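You operate a simulated robot arm through the tools that you are given. There is no shell and no other tool.

You are at the controls of a simulated robot arm. One attempt, no reset.

Task
Put things in order on the blue panel on the table. At the end: the green bulb stands where the blue battery pack stood; the blue bulb stands where the green bulb stood; the blue battery pack from the blue panel on the table stands where the yellow bin stood; the yellow bin from the blue panel on the table is on the brown carton (marked "FIXINGS"); whatever was shut is shut again. Leave all else as you found it, and nothing knocked over.

It is judged by the outcome, as a careful person would: the job done as asked, and still so three seconds after it is handed in. It fails if anything else is knocked over, pushed out of place, dropped, spilled or broken.

Robot
A 7-joint arm with a two-finger parallel gripper, fixed in place. Base frame: the origin is at the foot of the arm, x ahead of it, y to its left, z up; the work surface is at about z = 0. Units: m, rad, N and s.
With the tool pointing down near the work surface it reaches from about 0.24 to 0.62 m from the base axis. Its first joint turns from -1.152 to 1.152 rad. Payload 2.6 kg.
The TCP is the grasp point between the finger pads, 0.03 m short of the fingertips. In the tool frame z runs along the fingers and y along their closing line. Largest opening 0.094 m; finger width 0.028, thickness 0.01; the body of the gripper, 0.05 by 0.096 m, starts 0.055 m behind the TCP.
Orientation is told as [roll, pitch, yaw] about the base's x, y, z axes, in that order, counted from this pose: with the fingers straight down and closing along the base's y, the tool's x points along the base's -x, its y along +y and its z along -z.

Tools
- The arm moves only by the tool servo_tool. Its argument "series" is text: rows parted by semicolons, each of 7 numbers parted by spaces: the shift along the base's x, y, z in m, then the turn, a rotation vector about the base's x, y, z in rad, then the opening, from 0 (shut) to 1 (fully open). In form: tx ty tz wx wy wz jaw; .... A call has 1 to 20 rows; each row shifts and turns the commanded pose from where the row before left it. Rows are played at 5 a second. More than 0.05 m and 0.15 rad between two rows, or a gripper value outside its range, and nothing of the call is played. A pose out of reach is approached as far as the arm can. The call stops where the force on the tool passes 40 N (or 10 N more than at its start, if that is more) or the arm is blocked; 0.2 s more then pass. Each finger travels about 0.072 m/s and halts on what it meets, pressing with about 41 N; the grip force reading is that of the motor and also rises with nothing between the fingers. The clock runs only during rows and for 0.2 s after the last one: add rows that do not move to give the fingers time. The reply holds the time, the measured pose of the TCP, the force on the tool along the base axes, the opening and the grip force, in the units named above and with some noise, with the torque about the TCP (base axes, N m) and any sound that the robot's microphone picked up.
- Cameras (640 x 400 px; columns grow to the right, rows downward): "scene" is fixed at [0.0331, 0.4293, 0.5731]; the picture's right is [-0.75, -0.66, 0.00], its down [-0.39, 0.44, -0.81] and it looks along [0.53, -0.61, -0.59] (base axes); focal length 272 px, centre (320, 200). "wrist" rides on the gripper at [0.076, 0.014, -0.102] in the tool frame; the picture's right is [-0.18, 0.98, 0.00], its down [-0.75, -0.14, -0.64] and it looks along [-0.63, -0.12, 0.77] (tool axes); focal length 243 px, centre (320, 200). There is no depth. A picture from a camera that has moved, and an enlarged one, comes with that camera's place and axes in the base frame and with its lens. The place of the scene camera against the robot may be out by one fixed shift of up to 0.018 m in any direction.
- get_image(camera): a new picture of that camera. No time passes.
- zoom(camera, box): a new picture of the part [left, top, right, bottom] of that camera's present view, enlarged. No time passes.
- finish_job(): hands the job in; it is judged then, once.

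Nothing tells you positions but the pictures and the camera data. Unless the task says otherwise, let go and move clear before handing in.

The tools are called as a command line: name --argument value ..., lists and objects as JSON in quotes. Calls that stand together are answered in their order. servo_tool: Moves the arm, as the interface text tells. Its arguments: {"type":"object","properties":{"series":{"type":"string"}},"required":["series"]} The other tools are called the same way: get_image (camera) takes a picture; zoom (camera, box) takes an enlarged picture of a part of a camera's view; finish_job () hands the job in.

At the start:

```text
time: 0.0
tool_pos: [0.3842, -0.1123, 0.3824]
orientation: [-0.001, -0.002, 0.0]
ft_force: [-0.2, 0.3, -0.5]
ft_torque: [-0.01, 0.0, -0.02]
grip_width: 0.0941
grip_force: 0.0
```

scene: 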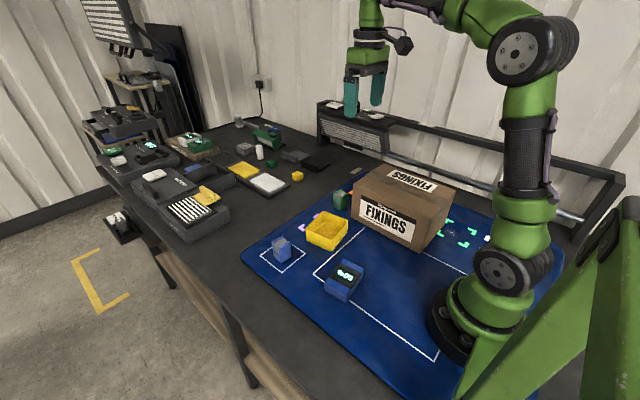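
wrist: 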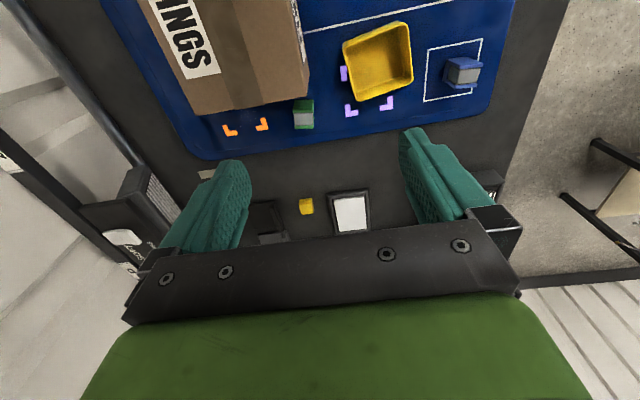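

I see a blue panel with a yellow bin, a brown carton, a green item, a blue item in a white square, and a blue device with a display. I'll look closer before moving.

zoom --camera "scene" --box '[230, 160, 390, 310]'

zoom --camera "scene" --box '[340, 150, 580, 380]'

zoom --camera "wrist" --box '[200, 0, 520, 200]'

zoom --camera "scene" --box '[80, 90, 320, 250]'

```text
2.67 times, centred on (310, 235) of scene
camera zoom: at [0.0331, 0.4293, 0.5731], right [-0.75, -0.66, 0.0], down [-0.39, 0.44, -0.81], along [0.53, -0.61, -0.59], focal length 725 px, centre (347, 107)
```

zoom: 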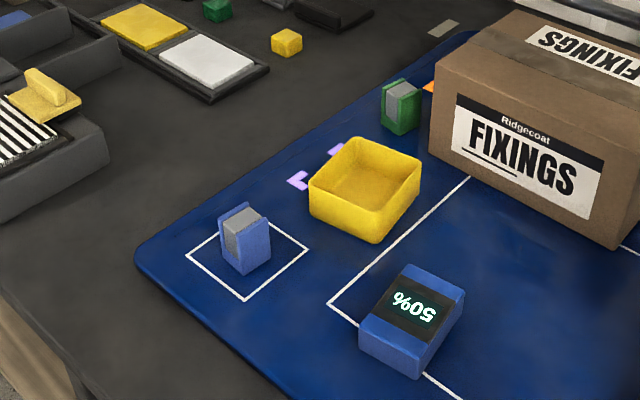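

```text
1.74 times, centred on (460, 265) of scene
camera zoom: at [0.0331, 0.4293, 0.5731], right [-0.75, -0.66, 0.0], down [-0.39, 0.44, -0.81], along [0.53, -0.61, -0.59], focal length 473 px, centre (76, 87)
```

zoom: 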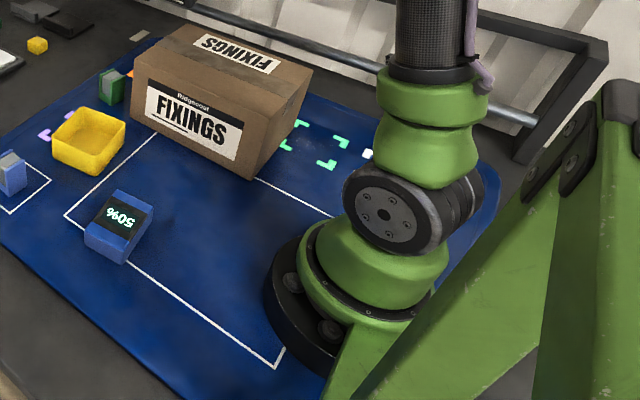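

```text
2.00 times, centred on (360, 100) of wrist
camera zoom: at [0.3076, -0.0991, 0.4864], right [0.18, 0.98, 0.0], down [0.75, -0.14, 0.64], along [0.63, -0.12, -0.77], focal length 485 px, centre (240, 400)
```

zoom: 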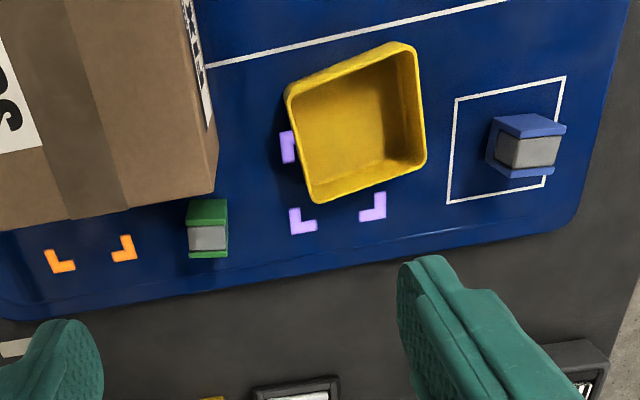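

```text
2.50 times, centred on (200, 170) of scene
camera zoom: at [0.0331, 0.4293, 0.5731], right [-0.75, -0.66, 0.0], down [-0.39, 0.44, -0.81], along [0.53, -0.61, -0.59], focal length 680 px, centre (620, 275)
```

zoom: 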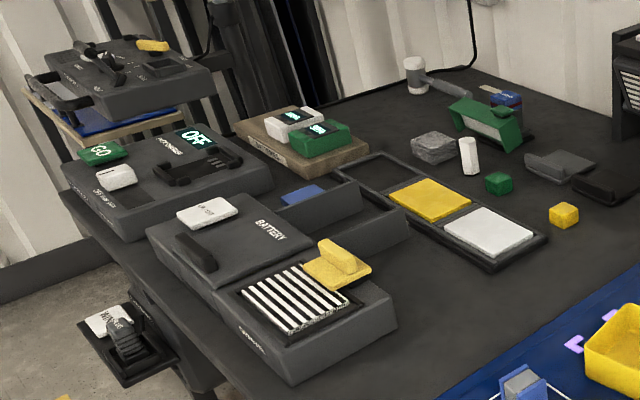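

The 50% box looks like a blue battery pack. The two small items with grey cores may be the bulbs, but I need to check for hidden items behind the carton. I'll raise the arm and survey with the wrist camera.

servo_tool --series "-0.03 0 0.03 0 0 0 1; -0.03 0 0.03 0 0 0 1; -0.03 0 0.02 0 0 0 1; 0 0 0 0 0 0 1"

get_image --camera "wrist"

get_image --camera "scene"

```text
time: 1.0
tool_pos: [0.2924, -0.1141, 0.4647]
orientation: [-0.001, 0.0, 0.0]
ft_force: [0.7, 0.0, -0.5]
ft_torque: [0.05, -0.01, 0.01]
grip_width: 0.0938
grip_force: 0.0
```

```text
taken
camera wrist: at [0.2157, -0.0995, 0.567], right [0.18, 0.98, 0.0], down [0.75, -0.14, 0.64], along [0.63, -0.12, -0.77], focal length 243 px, centre (320, 200)
```

wrist: 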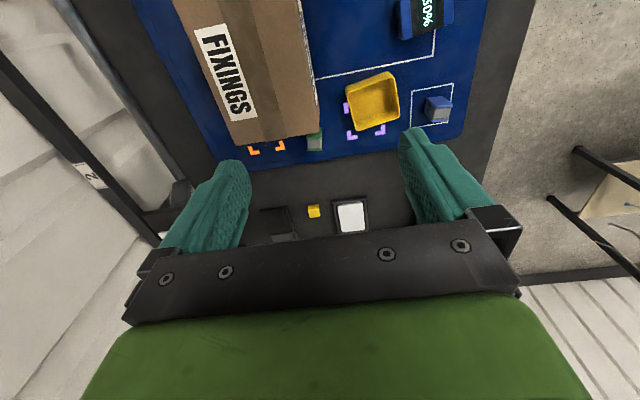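

```text
taken
```

scene: 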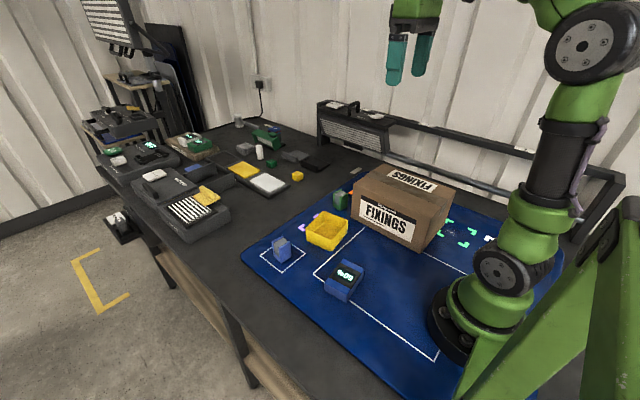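

Tilting the wrist lets me see the area behind and beside the carton. I'll tilt so the camera looks straight down.

servo_tool --series "0.02 -0.03 0 0 0.14 0 1; 0.02 -0.03 0 0 0.14 0 1; 0.02 -0.03 0 0 0.14 0 1; 0.02 -0.03 0 0 0.14 0 1; 0 0 0 0 0 0 1; 0 0 0 0 0 0 1"

get_image --camera "wrist"

```text
time: 2.4
tool_pos: [0.3072, -0.1763, 0.4144]
orientation: [-0.004, 0.3, 0.001]
ft_force: [-0.4, 0.2, -0.1]
ft_torque: [-0.03, -0.02, -0.01]
grip_width: 0.0943
grip_force: 0.1
out of reach, approached as far as the arm can: row 1, 2, 3, 4
```

```text
taken
camera wrist: at [0.2637, -0.1625, 0.5355], right [0.18, 0.98, -0.06], down [0.91, -0.14, 0.39], along [0.38, -0.12, -0.92], focal length 243 px, centre (320, 200)
```

wrist: 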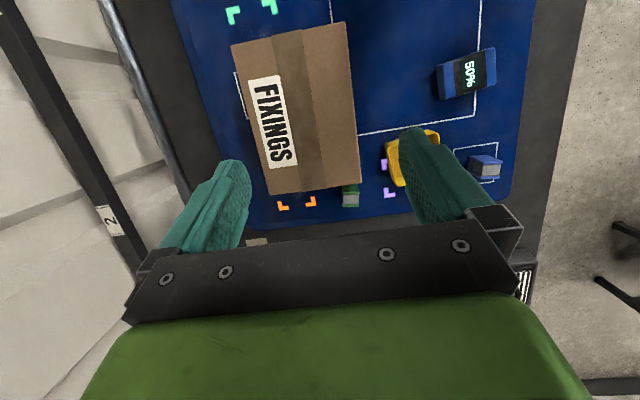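

The carton hides nothing. Zooming in to confirm what the small items are.

zoom --camera "scene" --box '[255, 220, 375, 310]'

zoom --camera "scene" --box '[300, 175, 380, 225]'

zoom --camera "scene" --box '[220, 110, 320, 190]'

zoom --camera "wrist" --box '[220, 0, 540, 220]'

zoom --camera "scene" --box '[80, 100, 240, 220]'

```text
4.44 times, centred on (315, 265) of scene
camera zoom: at [0.0331, 0.4293, 0.5731], right [-0.75, -0.66, 0.0], down [-0.39, 0.44, -0.81], along [0.53, -0.61, -0.59], focal length 1208 px, centre (342, -89)
```

zoom: 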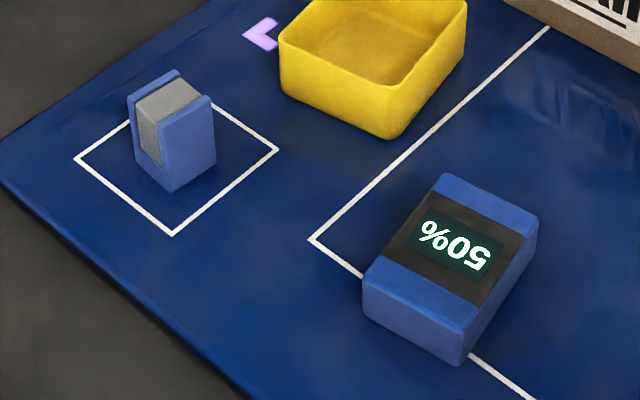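

```text
8.00 times, centred on (340, 200) of scene
camera zoom: at [0.0331, 0.4293, 0.5731], right [-0.75, -0.66, 0.0], down [-0.39, 0.44, -0.81], along [0.53, -0.61, -0.59], focal length 2175 px, centre (160, 200)
```

zoom: 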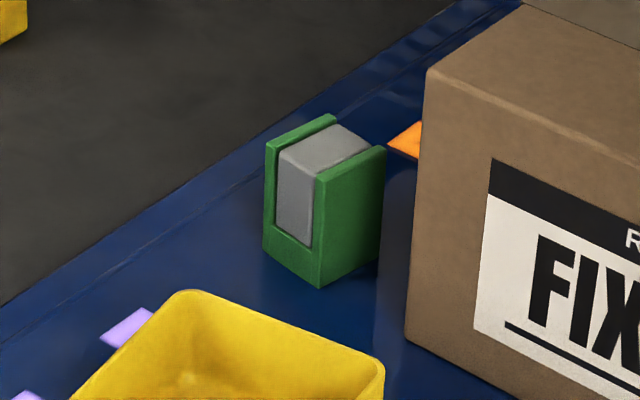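

```text
5.00 times, centred on (270, 150) of scene
camera zoom: at [0.0331, 0.4293, 0.5731], right [-0.75, -0.66, 0.0], down [-0.39, 0.44, -0.81], along [0.53, -0.61, -0.59], focal length 1360 px, centre (570, 450)
```

zoom: 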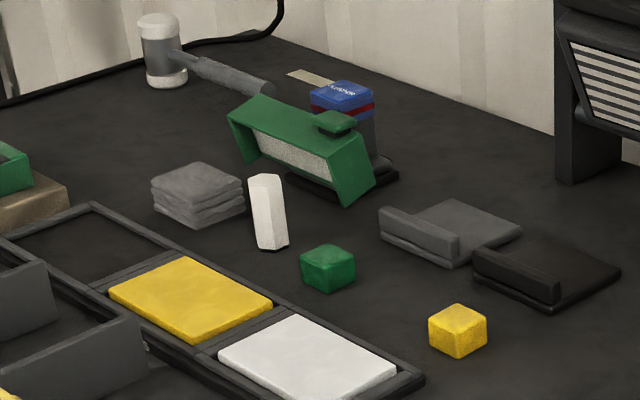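

```text
1.82 times, centred on (380, 110) of wrist
camera zoom: at [0.2637, -0.1625, 0.5355], right [0.18, 0.98, -0.06], down [0.91, -0.14, 0.39], along [0.38, -0.12, -0.92], focal length 441 px, centre (211, 364)
```

zoom: 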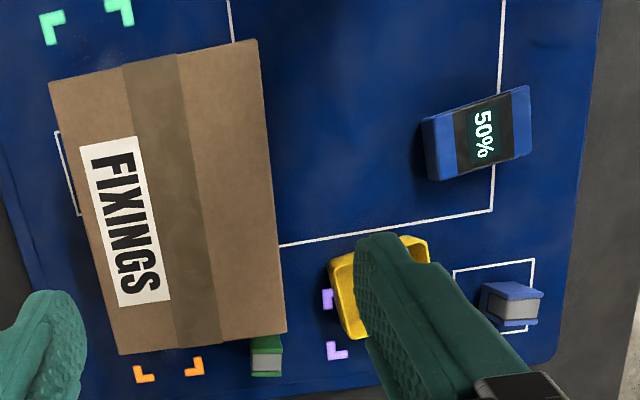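

```text
3.33 times, centred on (160, 160) of scene
camera zoom: at [0.0331, 0.4293, 0.5731], right [-0.75, -0.66, 0.0], down [-0.39, 0.44, -0.81], along [0.53, -0.61, -0.59], focal length 906 px, centre (853, 333)
```

zoom: 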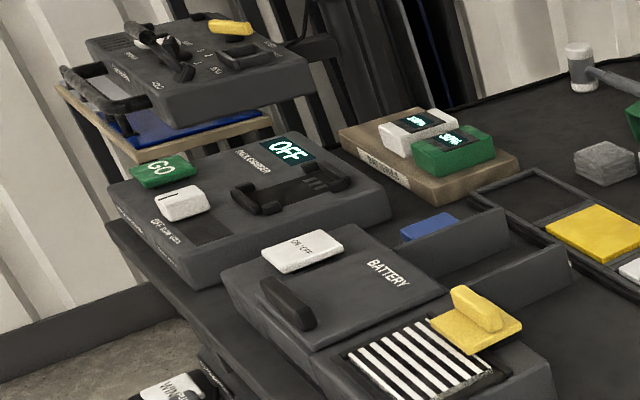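

The items are clear now: green bulb at about (0.474, -0.163), blue bulb about (0.447, 0.116), blue pack about (0.26, 0.07), bin about (0.41, -0.02), and carton top about x 0.17–0.41, y -0.30 to -0.14. I'll straighten the wrist and look at each item closely.

servo_tool --series "0 0 0 0 -0.15 0 1; 0 0 0 0 0 0 1"

```text
time: 3.0
tool_pos: [0.3063, -0.1775, 0.4142]
orientation: [-0.001, 0.147, -0.001]
ft_force: [-0.3, 0.0, -0.5]
ft_torque: [-0.04, 0.0, -0.02]
grip_width: 0.094
grip_force: 0.1
```

Commands track the reached pose. Now I'll move over the bin for a close view.

servo_tool --series "0.02 0.035 -0.01 0 -0.148 0 1; 0.02 0.04 -0.03 0 0 0 1; 0.02 0.04 -0.03 0 0 0 1; 0.02 0.04 -0.03 0 0 0 1; 0 0 -0.02 0 0 0 1; 0 0 0 0 0 0 1"

get_image --camera "wrist"

```text
refused: row 2 steps farther than a row can; nothing moved
```

```text
taken
camera wrist: at [0.2458, -0.1621, 0.5275], right [0.18, 0.98, -0.03], down [0.84, -0.14, 0.52], along [0.51, -0.12, -0.85], focal length 243 px, centre (320, 200)
```

wrist: 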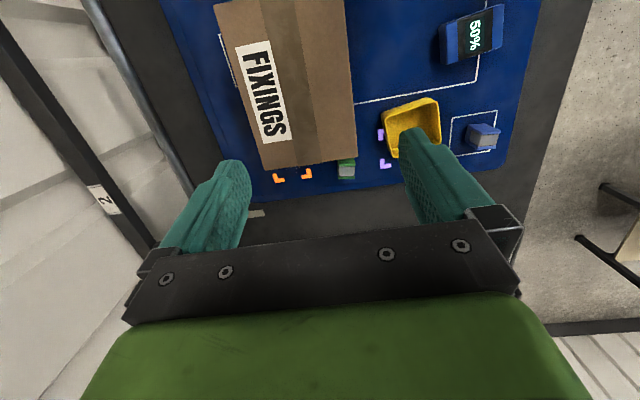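

The row step was too long (combined length), so I'll use smaller steps.

servo_tool --series "0.018 0.03 -0.02 0 -0.148 0 1; 0.018 0.03 -0.02 0 0 0 1; 0.018 0.03 -0.02 0 0 0 1; 0.018 0.03 -0.02 0 0 0 1; 0.018 0.03 -0.02 0 0 0 1; 0 0 -0.03 0 0 0 1; 0 0 0 0 0 0 1"

get_image --camera "wrist"

```text
time: 4.6
tool_pos: [0.3959, -0.0257, 0.2811]
orientation: [-0.002, -0.001, 0.0]
ft_force: [0.1, -0.4, 0.5]
ft_torque: [-0.01, 0.01, -0.03]
grip_width: 0.0939
grip_force: 0.1
```

```text
taken
camera wrist: at [0.3201, -0.0111, 0.3845], right [0.18, 0.98, 0.0], down [0.75, -0.14, 0.64], along [0.63, -0.12, -0.77], focal length 243 px, centre (320, 200)
```

wrist: 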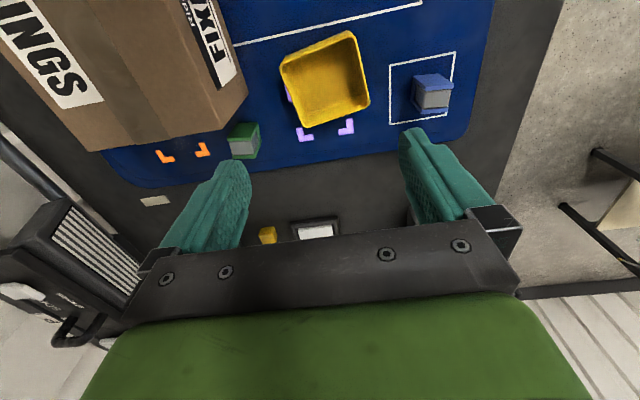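

zoom --camera "wrist" --box '[220, 20, 480, 180]'

zoom --camera "wrist" --box '[260, 20, 390, 140]'

```text
2.46 times, centred on (350, 100) of wrist
camera zoom: at [0.3201, -0.0111, 0.3845], right [0.18, 0.98, 0.0], down [0.75, -0.14, 0.64], along [0.63, -0.12, -0.77], focal length 597 px, centre (246, 446)
```

zoom: 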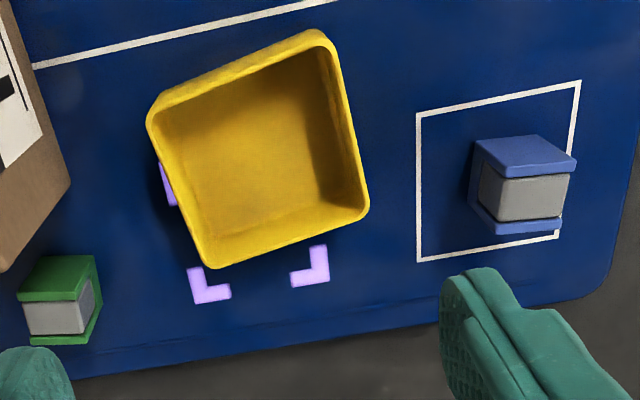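

```text
3.33 times, centred on (325, 80) of wrist
camera zoom: at [0.3201, -0.0111, 0.3845], right [0.18, 0.98, 0.0], down [0.75, -0.14, 0.64], along [0.63, -0.12, -0.77], focal length 809 px, centre (303, 600)
```

zoom: 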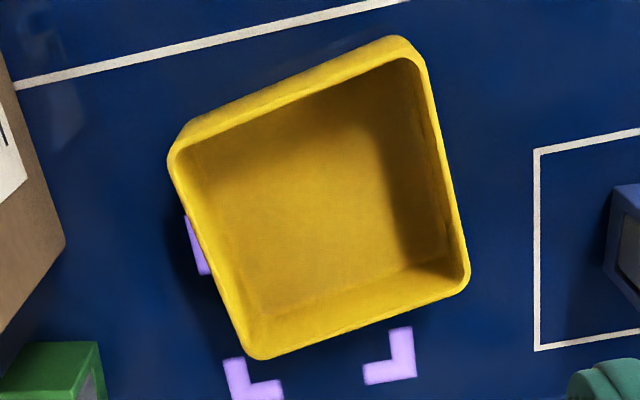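

The bin's rim is about 0.095 × 0.086 m, centred at (0.409, -0.021), turned about +10°, and about 0.04 m high. I'll grip its +y wall at (0.400, 0.024), first stopping above to check alignment.

servo_tool --series "0.002 0.025 -0.035 0 0 0.1 0.55; 0.002 0.0247 -0.035 0 0 0.083 0.55; 0 0 -0.045 0 0 0 0.55; 0 0 -0.046 0 0 0 0.55; 0 0 0 0 0 0 0.55; 0 0 0 0 0 0 0.55"

get_image --camera "wrist"

get_image --camera "scene"

```text
time: 6.0
tool_pos: [0.3998, 0.0239, 0.1233]
orientation: [-0.004, 0.003, 0.183]
ft_force: [0.1, 0.2, 0.4]
ft_torque: [-0.02, 0.04, 0.03]
grip_width: 0.0514
grip_force: 0.0
```

```text
taken
camera wrist: at [0.3208, 0.0241, 0.2258], right [0.0, 1.0, 0.0], down [0.77, 0.0, 0.64], along [0.64, 0.0, -0.77], focal length 243 px, centre (320, 200)
```

wrist: 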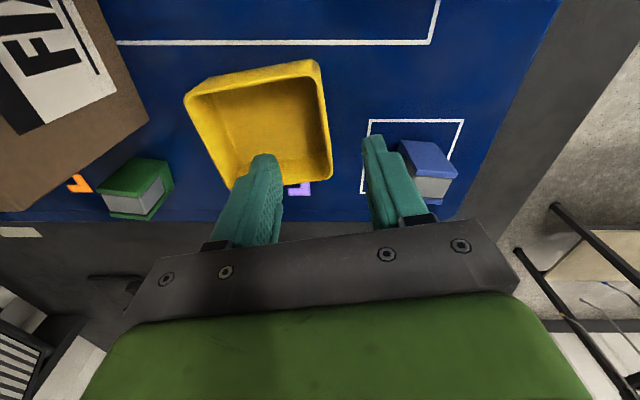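

```text
taken
```

scene: 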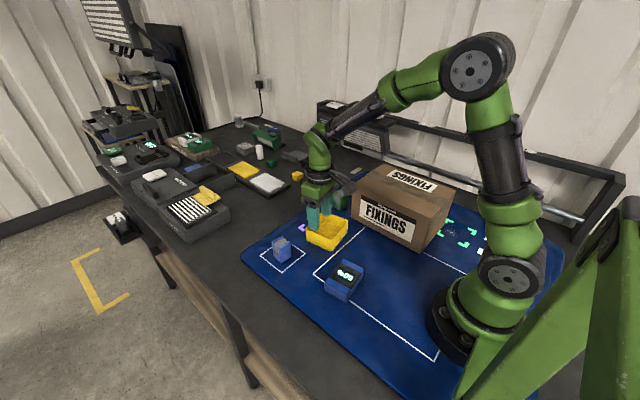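

The fingers straddle the bin's wall. I'll descend, with slow steps and a force check, then close.

servo_tool --series "0 0.002 -0.03 0 0 0 0.55; 0 0 -0.03 0 0 0 0.55; 0 0 -0.015 0 0 0 0.55; 0 0 -0.006 0 0 0 0.55; 0 0 0 0 0 0 0.55"

get_image --camera "wrist"

```text
time: 7.2
tool_pos: [0.3994, 0.0257, 0.0418]
orientation: [-0.004, 0.0, 0.183]
ft_force: [0.8, -0.1, -0.5]
ft_torque: [-0.03, 0.01, 0.0]
grip_width: 0.0519
grip_force: 0.1
```

```text
taken
camera wrist: at [0.3212, 0.0253, 0.1458], right [0.0, 1.0, 0.0], down [0.77, 0.0, 0.64], along [0.64, 0.0, -0.77], focal length 243 px, centre (320, 200)
```

wrist: 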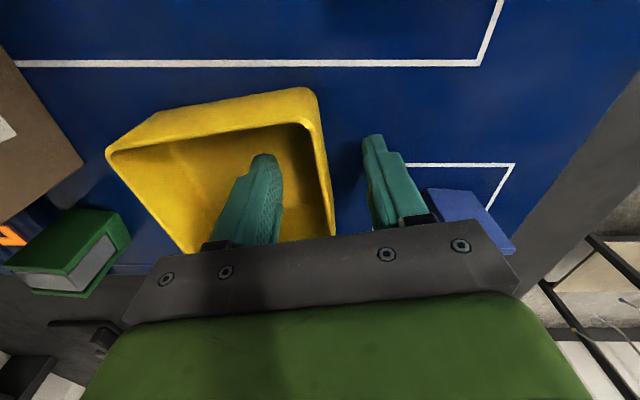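

servo_tool --series "0 0 0 0 0 0 0.3; 0 0 0 0 0 0 0.1; 0 0 0 0 0 0 0; 0 0 0 0 0 0 0; 0 0 0 0 0 0 0"

get_image --camera "wrist"

```text
time: 8.4
tool_pos: [0.3983, 0.0243, 0.0426]
orientation: [-0.003, 0.0, 0.184]
ft_force: [0.5, 0.3, 0.3]
ft_torque: [0.0, -0.01, 0.03]
grip_width: 0.0066
grip_force: 40.7
```

```text
taken
camera wrist: at [0.3212, 0.0252, 0.1459], right [0.0, 1.0, 0.0], down [0.77, 0.0, 0.64], along [0.64, 0.0, -0.77], focal length 243 px, centre (320, 200)
```

wrist: 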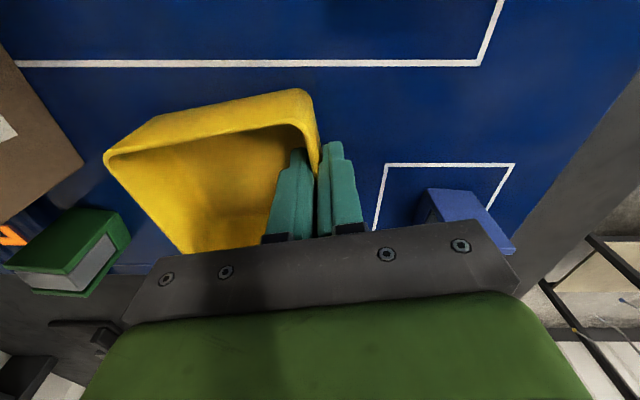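

The wall is gripped (6.6 mm). I'll lift it and check.

servo_tool --series "0 0 0.02 0 0 0 0; 0 0 0.04 0 0 0 0; 0 0 0.045 0 0 0 0; 0 0 0.045 0 0 0 0; 0 0 0.045 0 0 0 0; 0 0 0.035 0 0 0 0; 0 0 0 0 0 0 0"

get_image --camera "wrist"

get_image --camera "scene"

```text
time: 10.0
tool_pos: [0.3979, 0.0252, 0.2723]
orientation: [-0.004, 0.002, 0.182]
ft_force: [0.5, 0.7, -0.5]
ft_torque: [0.06, -0.02, -0.02]
grip_width: 0.0066
grip_force: 40.1
```

```text
taken
camera wrist: at [0.3204, 0.0258, 0.375], right [0.0, 1.0, 0.0], down [0.77, 0.0, 0.64], along [0.64, 0.0, -0.77], focal length 243 px, centre (320, 200)
```

wrist: 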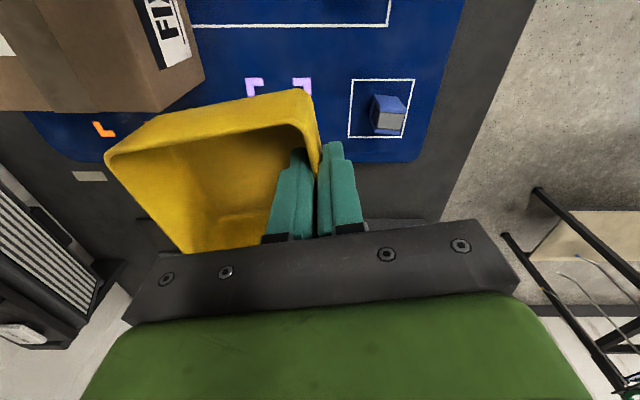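

```text
taken
```

scene: 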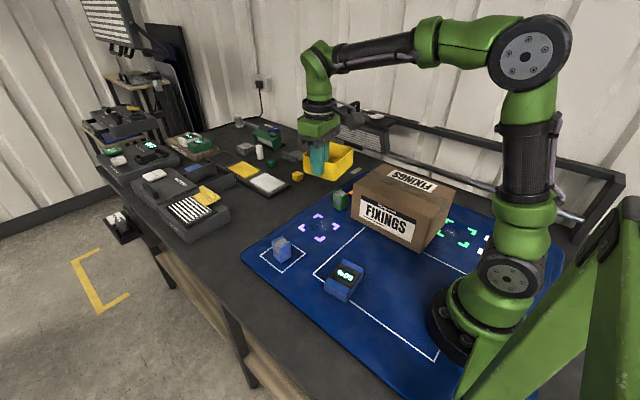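

The bin is held level. I'll carry it over the carton.

servo_tool --series "-0.018 -0.033 0 0 0 -0.06 0; -0.018 -0.033 0 0 0 -0.06 0; -0.018 -0.033 0 0 0 -0.062 0; -0.018 -0.033 0 0 0 0 0; -0.018 -0.033 0 0 0 0 0; -0.018 -0.033 0 0 0 0 0; 0 0 0 0 0 0 0; 0 0 0 0 0 0 0"

get_image --camera "wrist"

zoom --camera "scene" --box '[300, 80, 500, 280]'

```text
time: 11.8
tool_pos: [0.2907, -0.171, 0.2705]
orientation: [-0.004, -0.001, 0.002]
ft_force: [0.4, -0.7, -0.6]
ft_torque: [0.02, -0.01, 0.0]
grip_width: 0.0068
grip_force: 41.0
```

```text
taken
camera wrist: at [0.2144, -0.1574, 0.3742], right [0.18, 0.98, 0.0], down [0.75, -0.14, 0.64], along [0.63, -0.12, -0.77], focal length 243 px, centre (320, 200)
```

wrist: 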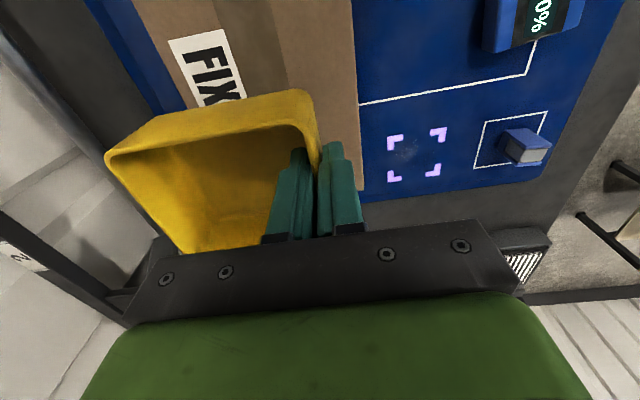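

```text
2.00 times, centred on (400, 180) of scene
camera zoom: at [0.0331, 0.4293, 0.5731], right [-0.75, -0.66, 0.0], down [-0.39, 0.44, -0.81], along [0.53, -0.61, -0.59], focal length 544 px, centre (160, 240)
```

zoom: 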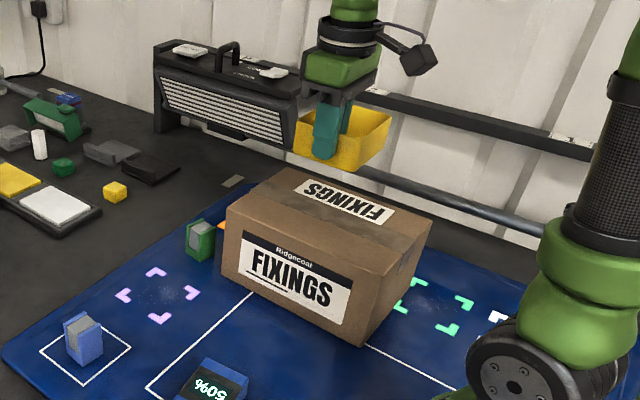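

The purple marks weren't where the bin stood; its spot is (0.409, -0.020). The carton top is at about z = 0.134. I'm lowering the bin gently.

servo_tool --series "0 0 -0.04 0 0 0 0; 0 0 -0.03 0 0 0 0; 0 0 -0.01 0 0 0 0; 0 0 -0.004 0 0 0 0; 0 0 0 0 0 0 0"

zoom --camera "scene" --box '[320, 110, 440, 210]'

```text
time: 13.0
tool_pos: [0.2921, -0.1721, 0.1872]
orientation: [-0.004, 0.002, -0.001]
ft_force: [-0.6, 0.7, -1.1]
ft_torque: [0.03, 0.01, 0.0]
grip_width: 0.0065
grip_force: 40.7
```

```text
4.00 times, centred on (380, 160) of scene
camera zoom: at [0.0331, 0.4293, 0.5731], right [-0.75, -0.66, 0.0], down [-0.39, 0.44, -0.81], along [0.53, -0.61, -0.59], focal length 1088 px, centre (80, 360)
```

zoom: 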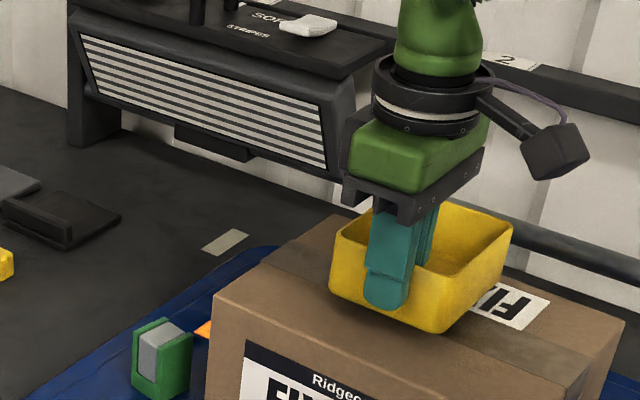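

servo_tool --series "0 0 -0.003 0 0 0 0; 0 0 -0.003 0 0 0 0; 0 0 0 0 0 0 0"

```text
time: 13.8
tool_pos: [0.2914, -0.1731, 0.1811]
orientation: [-0.004, 0.001, 0.002]
ft_force: [0.3, 0.2, -1.3]
ft_torque: [0.06, -0.02, -0.03]
grip_width: 0.0066
grip_force: 40.8
```

servo_tool --series "0 0 -0.002 0 0 0 0; 0 0 -0.001 0 0 0 0; 0 0 0 0 0 0 0"

zoom --camera "scene" --box '[340, 140, 440, 210]'

```text
time: 14.6
tool_pos: [0.2921, -0.1722, 0.1757]
orientation: [-0.004, 0.003, 0.003]
ft_force: [-0.4, -0.8, -0.7]
ft_torque: [0.05, 0.0, -0.02]
grip_width: 0.0065
grip_force: 40.5
```

```text
5.71 times, centred on (390, 175) of scene
camera zoom: at [0.0331, 0.4293, 0.5731], right [-0.75, -0.66, 0.0], down [-0.39, 0.44, -0.81], along [0.53, -0.61, -0.59], focal length 1554 px, centre (-80, 343)
```

zoom: 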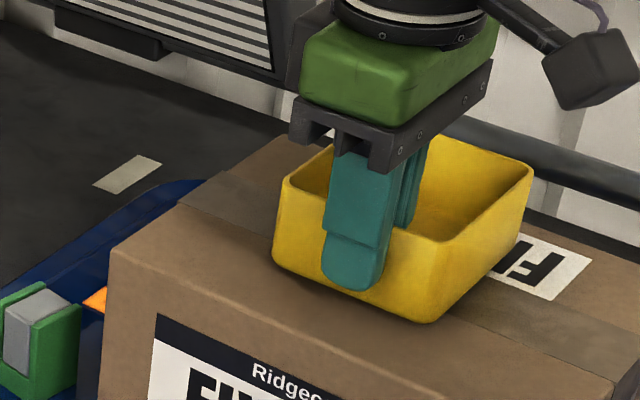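

servo_tool --series "0 0 -0.002 0 0 0 0; 0 0 -0.001 0 0 0 0; 0 0 0 0 0 0 0"

```text
time: 15.4
tool_pos: [0.2914, -0.1717, 0.1734]
orientation: [-0.004, 0.002, 0.001]
ft_force: [0.5, 1.3, -1.1]
ft_torque: [0.02, 0.01, 0.02]
grip_width: 0.0065
grip_force: 41.4
```

servo_tool --series "0 0 -0.002 0 0 0 0; 0 0 -0.001 0 0 0 0; 0 0 0 0 0 0 0"

zoom --camera "scene" --box '[340, 140, 440, 210]'

```text
time: 16.2
tool_pos: [0.2924, -0.172, 0.1735]
orientation: [-0.002, -0.001, 0.001]
ft_force: [-2.1, -0.4, 8.9]
ft_torque: [0.01, 0.17, -0.05]
grip_width: 0.0066
grip_force: 40.1
```

```text
5.71 times, centred on (390, 175) of scene
camera zoom: at [0.033, 0.4294, 0.573], right [-0.75, -0.66, 0.0], down [-0.39, 0.44, -0.81], along [0.53, -0.61, -0.59], focal length 1554 px, centre (-80, 343)
```

zoom: 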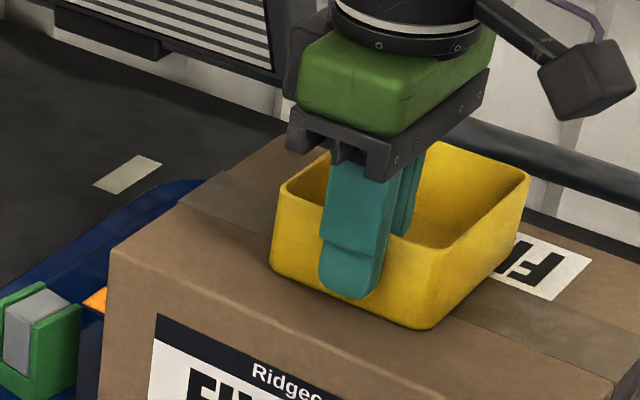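

The bin touches the carton (9 N up). I'm releasing and rising.

servo_tool --series "0 0 0.001 0 0 0 0; 0 0 0 0 0 0 0.15; 0 0 0 0 0 0 0.35; 0 0 0 0 0 0 0.35; 0 0 0.02 0 0 0 0.35; 0 0 0.04 0 0 0 0.35; 0 0 0.045 0 0 0 0.35; 0 0 0.02 0 0 0 0.35; 0 0 0 0 0 0 0.35"

zoom --camera "scene" --box '[300, 80, 500, 280]'

get_image --camera "wrist"

```text
time: 18.2
tool_pos: [0.2928, -0.1713, 0.2975]
orientation: [-0.004, 0.003, 0.001]
ft_force: [0.4, -0.3, -0.1]
ft_torque: [-0.01, -0.02, -0.01]
grip_width: 0.0331
grip_force: 0.0
```

```text
2.00 times, centred on (400, 180) of scene
camera zoom: at [0.0331, 0.4294, 0.5731], right [-0.75, -0.66, 0.0], down [-0.39, 0.44, -0.81], along [0.53, -0.61, -0.59], focal length 544 px, centre (160, 240)
```

zoom: 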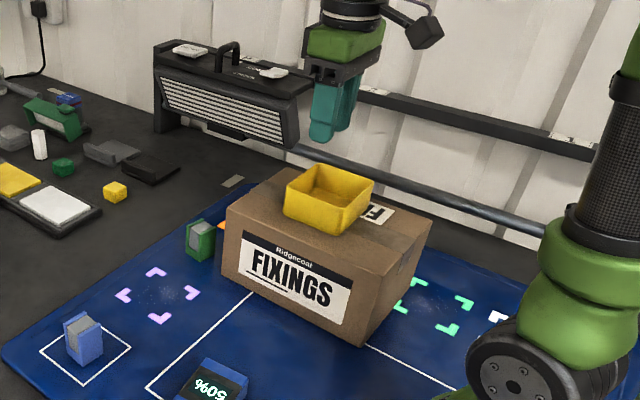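

```text
taken
camera wrist: at [0.2163, -0.158, 0.4007], right [0.18, 0.98, 0.0], down [0.75, -0.14, 0.64], along [0.63, -0.12, -0.77], focal length 243 px, centre (320, 200)
```

wrist: 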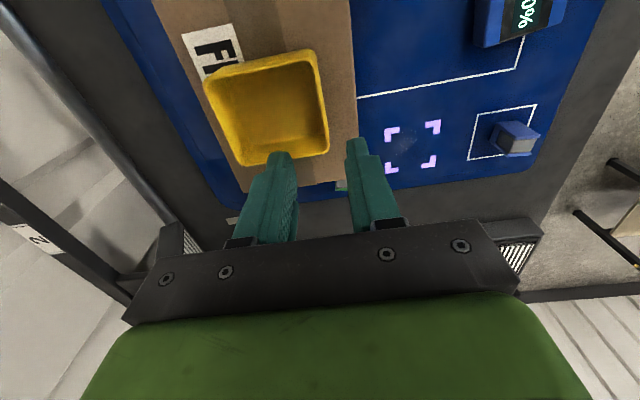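

The bin rests on the carton. Next I'll look closely at the blue battery pack.

servo_tool --series "0 0.045 0 0 0 0 1; 0 0.045 0 0 0 0 1; 0 0.045 0 0 0 0 1; 0 0.045 0 0 0 0 1; 0 0.045 -0.01 0 0 0 1; 0 0.01 -0.02 0 0 0 1; 0 0 0 0 0 0 1"

get_image --camera "wrist"

zoom --camera "wrist" --box '[240, 0, 480, 150]'

```text
time: 19.8
tool_pos: [0.2911, 0.0649, 0.2682]
orientation: [-0.004, -0.001, 0.003]
ft_force: [1.1, -0.2, 0.0]
ft_torque: [0.0, 0.01, 0.03]
grip_width: 0.094
grip_force: 0.1
```

```text
taken
camera wrist: at [0.2145, 0.0791, 0.371], right [0.18, 0.98, 0.0], down [0.75, -0.14, 0.64], along [0.63, -0.12, -0.77], focal length 243 px, centre (320, 200)
```

wrist: 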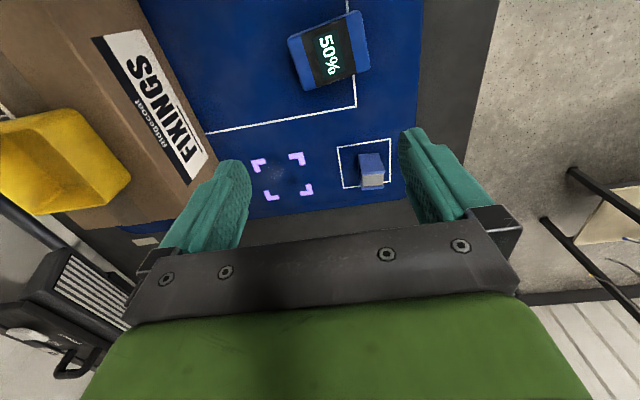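

```text
2.67 times, centred on (360, 75) of wrist
camera zoom: at [0.2145, 0.0791, 0.371], right [0.18, 0.98, 0.0], down [0.75, -0.14, 0.64], along [0.63, -0.12, -0.77], focal length 647 px, centre (213, 533)
```

zoom: 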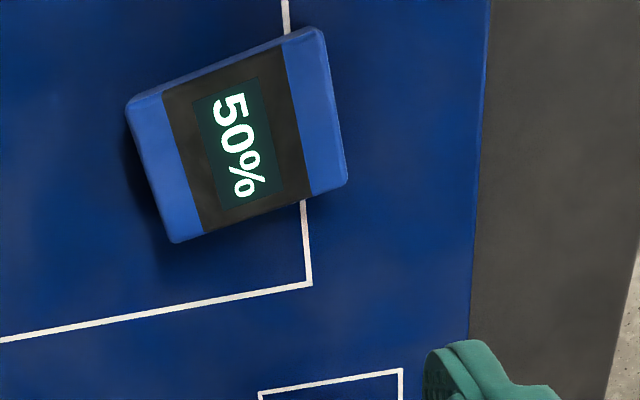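

The pack is about 0.087 × 0.060 × 0.025 m, centred at (0.270, 0.081), turned about +7.5°. I'll turn the gripper so it closes across the short side (yaw about -1.44) above it.

servo_tool --series "-0.0021 0.0016 -0.008 0 0 -0.144 1; -0.0021 0.0016 -0.008 0 0 -0.144 1; -0.0021 0.0016 -0.008 0 0 -0.144 1; -0.0021 0.0016 -0.008 0 0 -0.144 1; -0.0021 0.0016 -0.008 0 0 -0.144 1; -0.0021 0.0016 -0.008 0 0 -0.144 1; -0.0021 0.0016 -0.008 0 0 -0.144 1; -0.0021 0.0016 -0.008 0 0 -0.144 1; -0.0021 0.0016 -0.008 0 0 -0.144 1; -0.0021 0.0016 -0.008 0 0 -0.144 1; 0 0 0 0 0 0 1; 0 0 0 0 0 0 1"

get_image --camera "wrist"

get_image --camera "scene"

```text
time: 22.4
tool_pos: [0.2694, 0.079, 0.1881]
orientation: [-0.004, 0.002, -1.44]
ft_force: [0.1, 0.8, -0.5]
ft_torque: [0.01, 0.0, -0.01]
grip_width: 0.0938
grip_force: 0.1
```

```text
taken
camera wrist: at [0.2736, 0.1551, 0.2914], right [1.0, -0.05, 0.0], down [-0.04, -0.77, 0.64], along [-0.04, -0.64, -0.77], focal length 243 px, centre (320, 200)
```

wrist: 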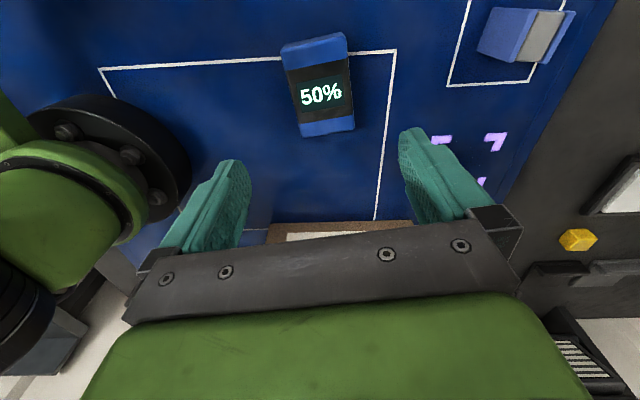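

```text
taken
```

scene: 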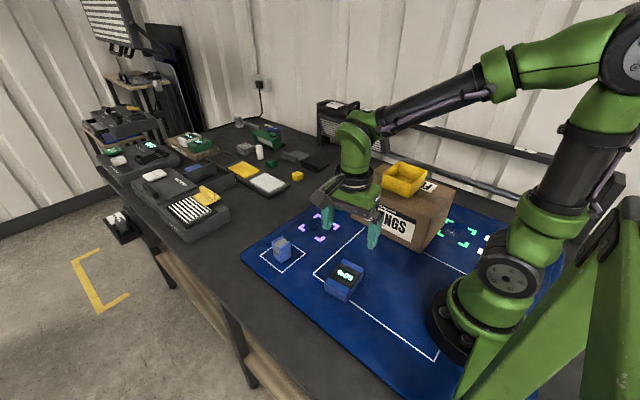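

The pack is well centred between the fingers. I'll descend and close on it.

servo_tool --series "0 0.001 -0.045 0 0 0 1; 0 0 -0.045 0 0 0 1; 0 0 -0.035 0 0 0 1; 0 0 -0.02 0 0 0 1; 0 0 -0.007 0 0 0 1; 0 0 0 0 0 0 1"

get_image --camera "wrist"

```text
time: 23.8
tool_pos: [0.2701, 0.0803, 0.0359]
orientation: [-0.003, 0.003, -1.44]
ft_force: [0.4, -0.4, 0.6]
ft_torque: [0.0, 0.0, 0.0]
grip_width: 0.0938
grip_force: 0.1
```

```text
taken
camera wrist: at [0.2752, 0.1573, 0.1387], right [1.0, -0.05, 0.0], down [-0.04, -0.77, 0.64], along [-0.04, -0.64, -0.77], focal length 243 px, centre (320, 200)
```

wrist: 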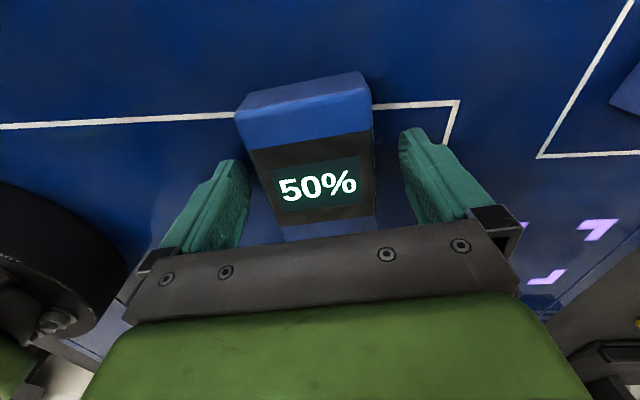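

servo_tool --series "0 0 0 0 0 0 0.7; 0 0 0 0 0 0 0.4; 0 0 0 0 0 0 0.2; 0 0 0 0 0 0 0; 0 0 0 0 0 0 0"

get_image --camera "wrist"

```text
time: 25.0
tool_pos: [0.271, 0.0813, 0.035]
orientation: [-0.004, 0.001, -1.438]
ft_force: [0.2, 0.5, 0.5]
ft_torque: [-0.01, -0.01, 0.0]
grip_width: 0.0661
grip_force: 40.8
```

```text
taken
camera wrist: at [0.2752, 0.1574, 0.139], right [1.0, -0.05, 0.0], down [-0.04, -0.77, 0.64], along [-0.04, -0.64, -0.77], focal length 243 px, centre (320, 200)
```

wrist: 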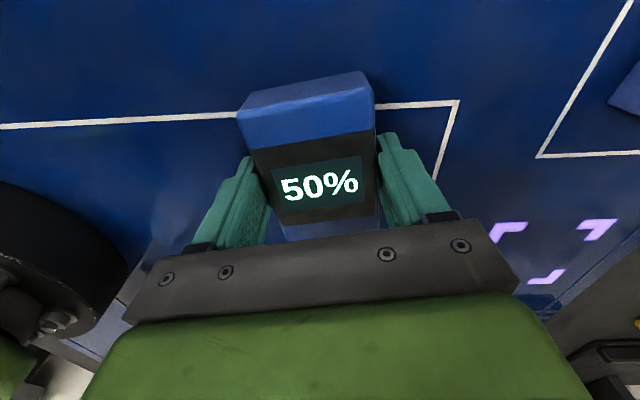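

The pack is gripped (66 mm wide). I'll lift it, carry it to the bin's old spot (0.409, -0.020) and check above it.

servo_tool --series "0 0 0.02 0 0 0 0; 0 0 0.045 0 0 0 0; 0 0 0.045 0 0 0 0; 0.0347 -0.0253 0 0 0 0.01 0; 0.0347 -0.0253 0 0 0 0.01 0; 0.0347 -0.0253 0 0 0 0.01 0; 0.0347 -0.0253 0 0 0 0 0; 0 0 0 0 0 0 0; 0 0 0 0 0 0 0"

get_image --camera "wrist"

get_image --camera "scene"

```text
time: 27.0
tool_pos: [0.4076, -0.0208, 0.1474]
orientation: [-0.003, 0.001, -1.409]
ft_force: [-0.8, -0.1, -2.9]
ft_torque: [-0.01, -0.02, -0.02]
grip_width: 0.0659
grip_force: 40.6
```

```text
taken
camera wrist: at [0.4104, 0.0571, 0.2497], right [1.0, -0.02, 0.0], down [-0.02, -0.77, 0.64], along [-0.02, -0.64, -0.77], focal length 243 px, centre (320, 200)
```

wrist: 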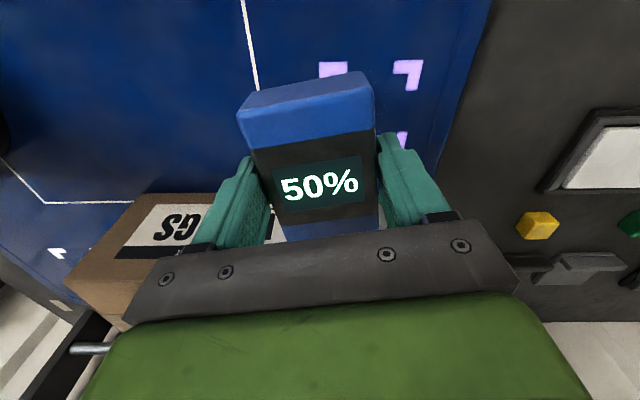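

```text
taken
```

scene: 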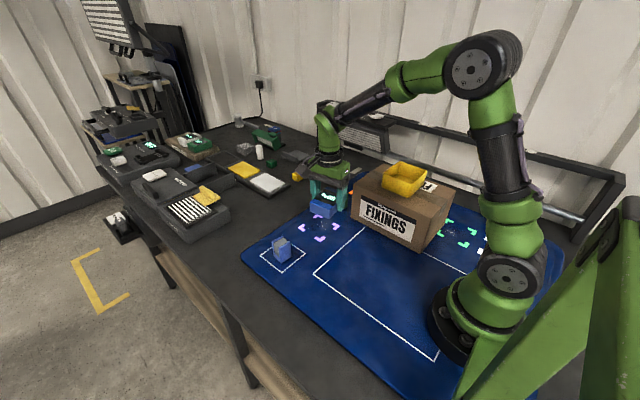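

servo_tool --series "0 0 -0.045 0 0 0 0; 0 0 -0.04 0 0 0 0; 0 0 -0.018 0 0 0 0; 0 0 -0.004 0 0 0 0; 0 0 0 0 0 0 0"

```text
time: 28.2
tool_pos: [0.4093, -0.0212, 0.0394]
orientation: [-0.004, 0.0, -1.409]
ft_force: [0.1, 0.0, -3.4]
ft_torque: [0.03, 0.05, 0.01]
grip_width: 0.066
grip_force: 41.5
```

servo_tool --series "0 0 -0.002 0 0 0 0; 0 0 -0.001 0 0 0 0; 0 0 0 0 0 0 0"

```text
time: 29.0
tool_pos: [0.4093, -0.0212, 0.0365]
orientation: [-0.003, 0.001, -1.407]
ft_force: [0.2, 0.6, -3.5]
ft_torque: [-0.01, -0.07, 0.01]
grip_width: 0.0661
grip_force: 40.9
```

servo_tool --series "0 0 -0.0015 0 0 0 0; 0 0 0 0 0 0 0"

```text
time: 29.6
tool_pos: [0.4095, -0.0214, 0.0361]
orientation: [-0.002, 0.001, -1.408]
ft_force: [-4.5, 1.1, 10.3]
ft_torque: [-0.16, 0.54, -0.04]
grip_width: 0.0659
grip_force: 41.1
```

The pack is touching down. I'll release and rise.

servo_tool --series "0 0 0.0008 0 0 0 0; 0 0 0 0 0 0 0.8; 0 0 0 0 0 0 0.98; 0 0 0 0 0 0 0.98; 0 0 0.02 0 0 0 1; 0 0 0.045 0 0 0 1; 0 0 0.045 0 0 0 1; 0 0 0.045 0 0 0 1; 0 0 0 0 0 0 1"

get_image --camera "wrist"

zoom --camera "scene" --box '[230, 160, 390, 310]'

```text
time: 31.6
tool_pos: [0.4039, -0.023, 0.191]
orientation: [-0.003, 0.001, -1.408]
ft_force: [0.8, 0.3, -0.5]
ft_torque: [0.0, 0.0, 0.01]
grip_width: 0.0944
grip_force: 0.1
```

```text
taken
camera wrist: at [0.4062, 0.054, 0.2936], right [1.0, -0.02, 0.0], down [-0.02, -0.77, 0.64], along [-0.02, -0.64, -0.77], focal length 243 px, centre (320, 200)
```

wrist: 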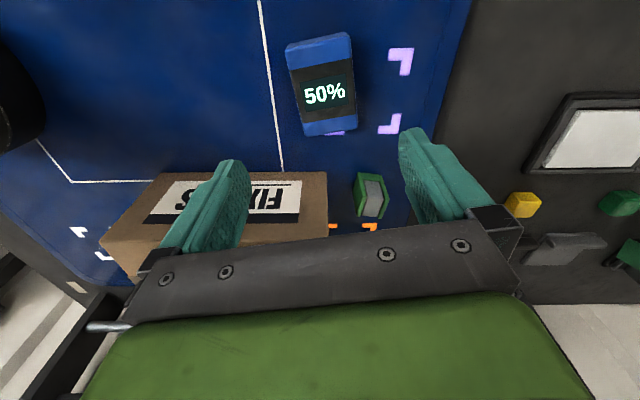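

```text
2.67 times, centred on (310, 235) of scene
camera zoom: at [0.0331, 0.4293, 0.5731], right [-0.75, -0.66, 0.0], down [-0.39, 0.44, -0.81], along [0.53, -0.61, -0.59], focal length 725 px, centre (347, 107)
```

zoom: 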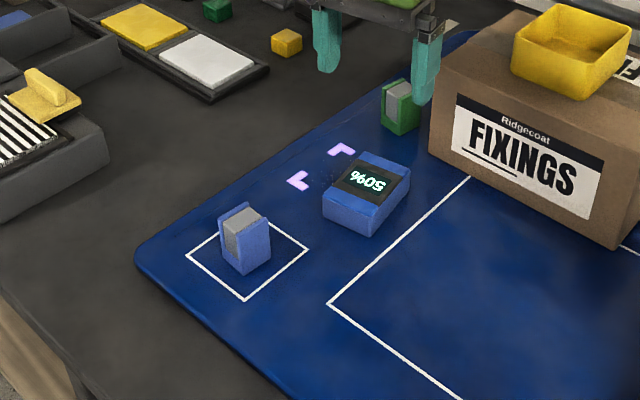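

The pack now stands on the bin's spot. Next is the green bulb: I'll move above it with the same gripper yaw, keeping the camera on the +y side away from the carton, and view it closely.

servo_tool --series "0.0175 -0.034 0.005 0 0 0 1; 0.0175 -0.034 0.005 0 0 0 1; 0.0175 -0.034 0 0 0 0 1; 0.0175 -0.034 0 0 0 0 1; 0 0 0 0 0 0 1; 0 0 0 0 0 0 1"

get_image --camera "wrist"

zoom --camera "wrist" --box '[270, 50, 390, 140]'

```text
time: 33.0
tool_pos: [0.478, -0.1607, 0.1998]
orientation: [-0.003, 0.002, -1.41]
ft_force: [0.1, 0.7, 0.2]
ft_torque: [0.02, -0.01, -0.02]
grip_width: 0.0938
grip_force: 0.1
```

```text
taken
camera wrist: at [0.4793, -0.083, 0.3031], right [1.0, -0.02, 0.0], down [-0.02, -0.77, 0.64], along [-0.02, -0.64, -0.77], focal length 243 px, centre (320, 200)
```

wrist: 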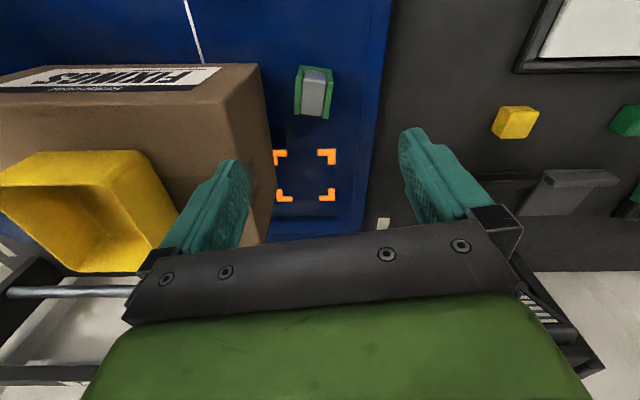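

```text
4.44 times, centred on (330, 95) of wrist
camera zoom: at [0.4793, -0.083, 0.3031], right [1.0, -0.02, 0.0], down [-0.02, -0.77, 0.64], along [-0.02, -0.64, -0.77], focal length 1078 px, centre (276, 667)
```

zoom: 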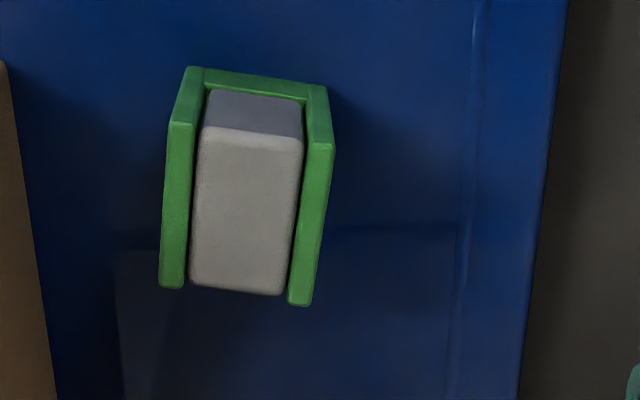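

The green bulb is a 36 mm square, 55 mm tall block at (0.469, -0.159), turned about -8°. I'll grip it across its plates, offset 3 mm away from the carton for clearance, checking at mid height.

servo_tool --series "-0.002 0.001 -0.02 0 0 -0.145 0.62; -0.002 0.0007 -0.02 0 0 -0.145 0.62; -0.0015 0 -0.03 0 0 0 0.62; 0 0 -0.01 0 0 0 0.62; 0 0 0 0 0 0 0.62; 0 0 0 0 0 0 0.62"

get_image --camera "wrist"

zoom --camera "scene" --box '[290, 120, 450, 230]'

```text
time: 34.4
tool_pos: [0.4732, -0.1553, 0.1197]
orientation: [-0.003, 0.002, -1.698]
ft_force: [-0.2, 0.0, 0.1]
ft_torque: [-0.02, 0.0, -0.01]
grip_width: 0.0582
grip_force: 0.2
```

```text
taken
camera wrist: at [0.497, -0.0828, 0.2229], right [0.95, -0.31, 0.0], down [-0.23, -0.73, 0.64], along [-0.2, -0.61, -0.77], focal length 243 px, centre (320, 200)
```

wrist: 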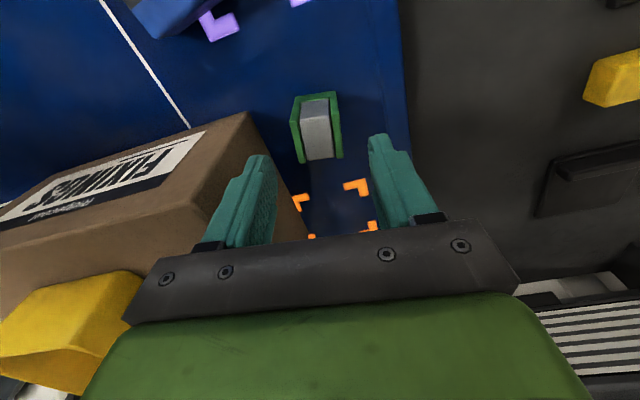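

```text
3.64 times, centred on (370, 175) of scene
camera zoom: at [0.0331, 0.4294, 0.5731], right [-0.75, -0.66, 0.0], down [-0.39, 0.44, -0.81], along [0.53, -0.61, -0.59], focal length 989 px, centre (138, 291)
```

zoom: 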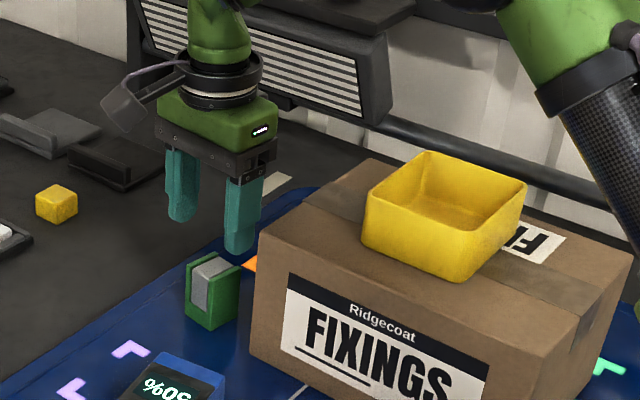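

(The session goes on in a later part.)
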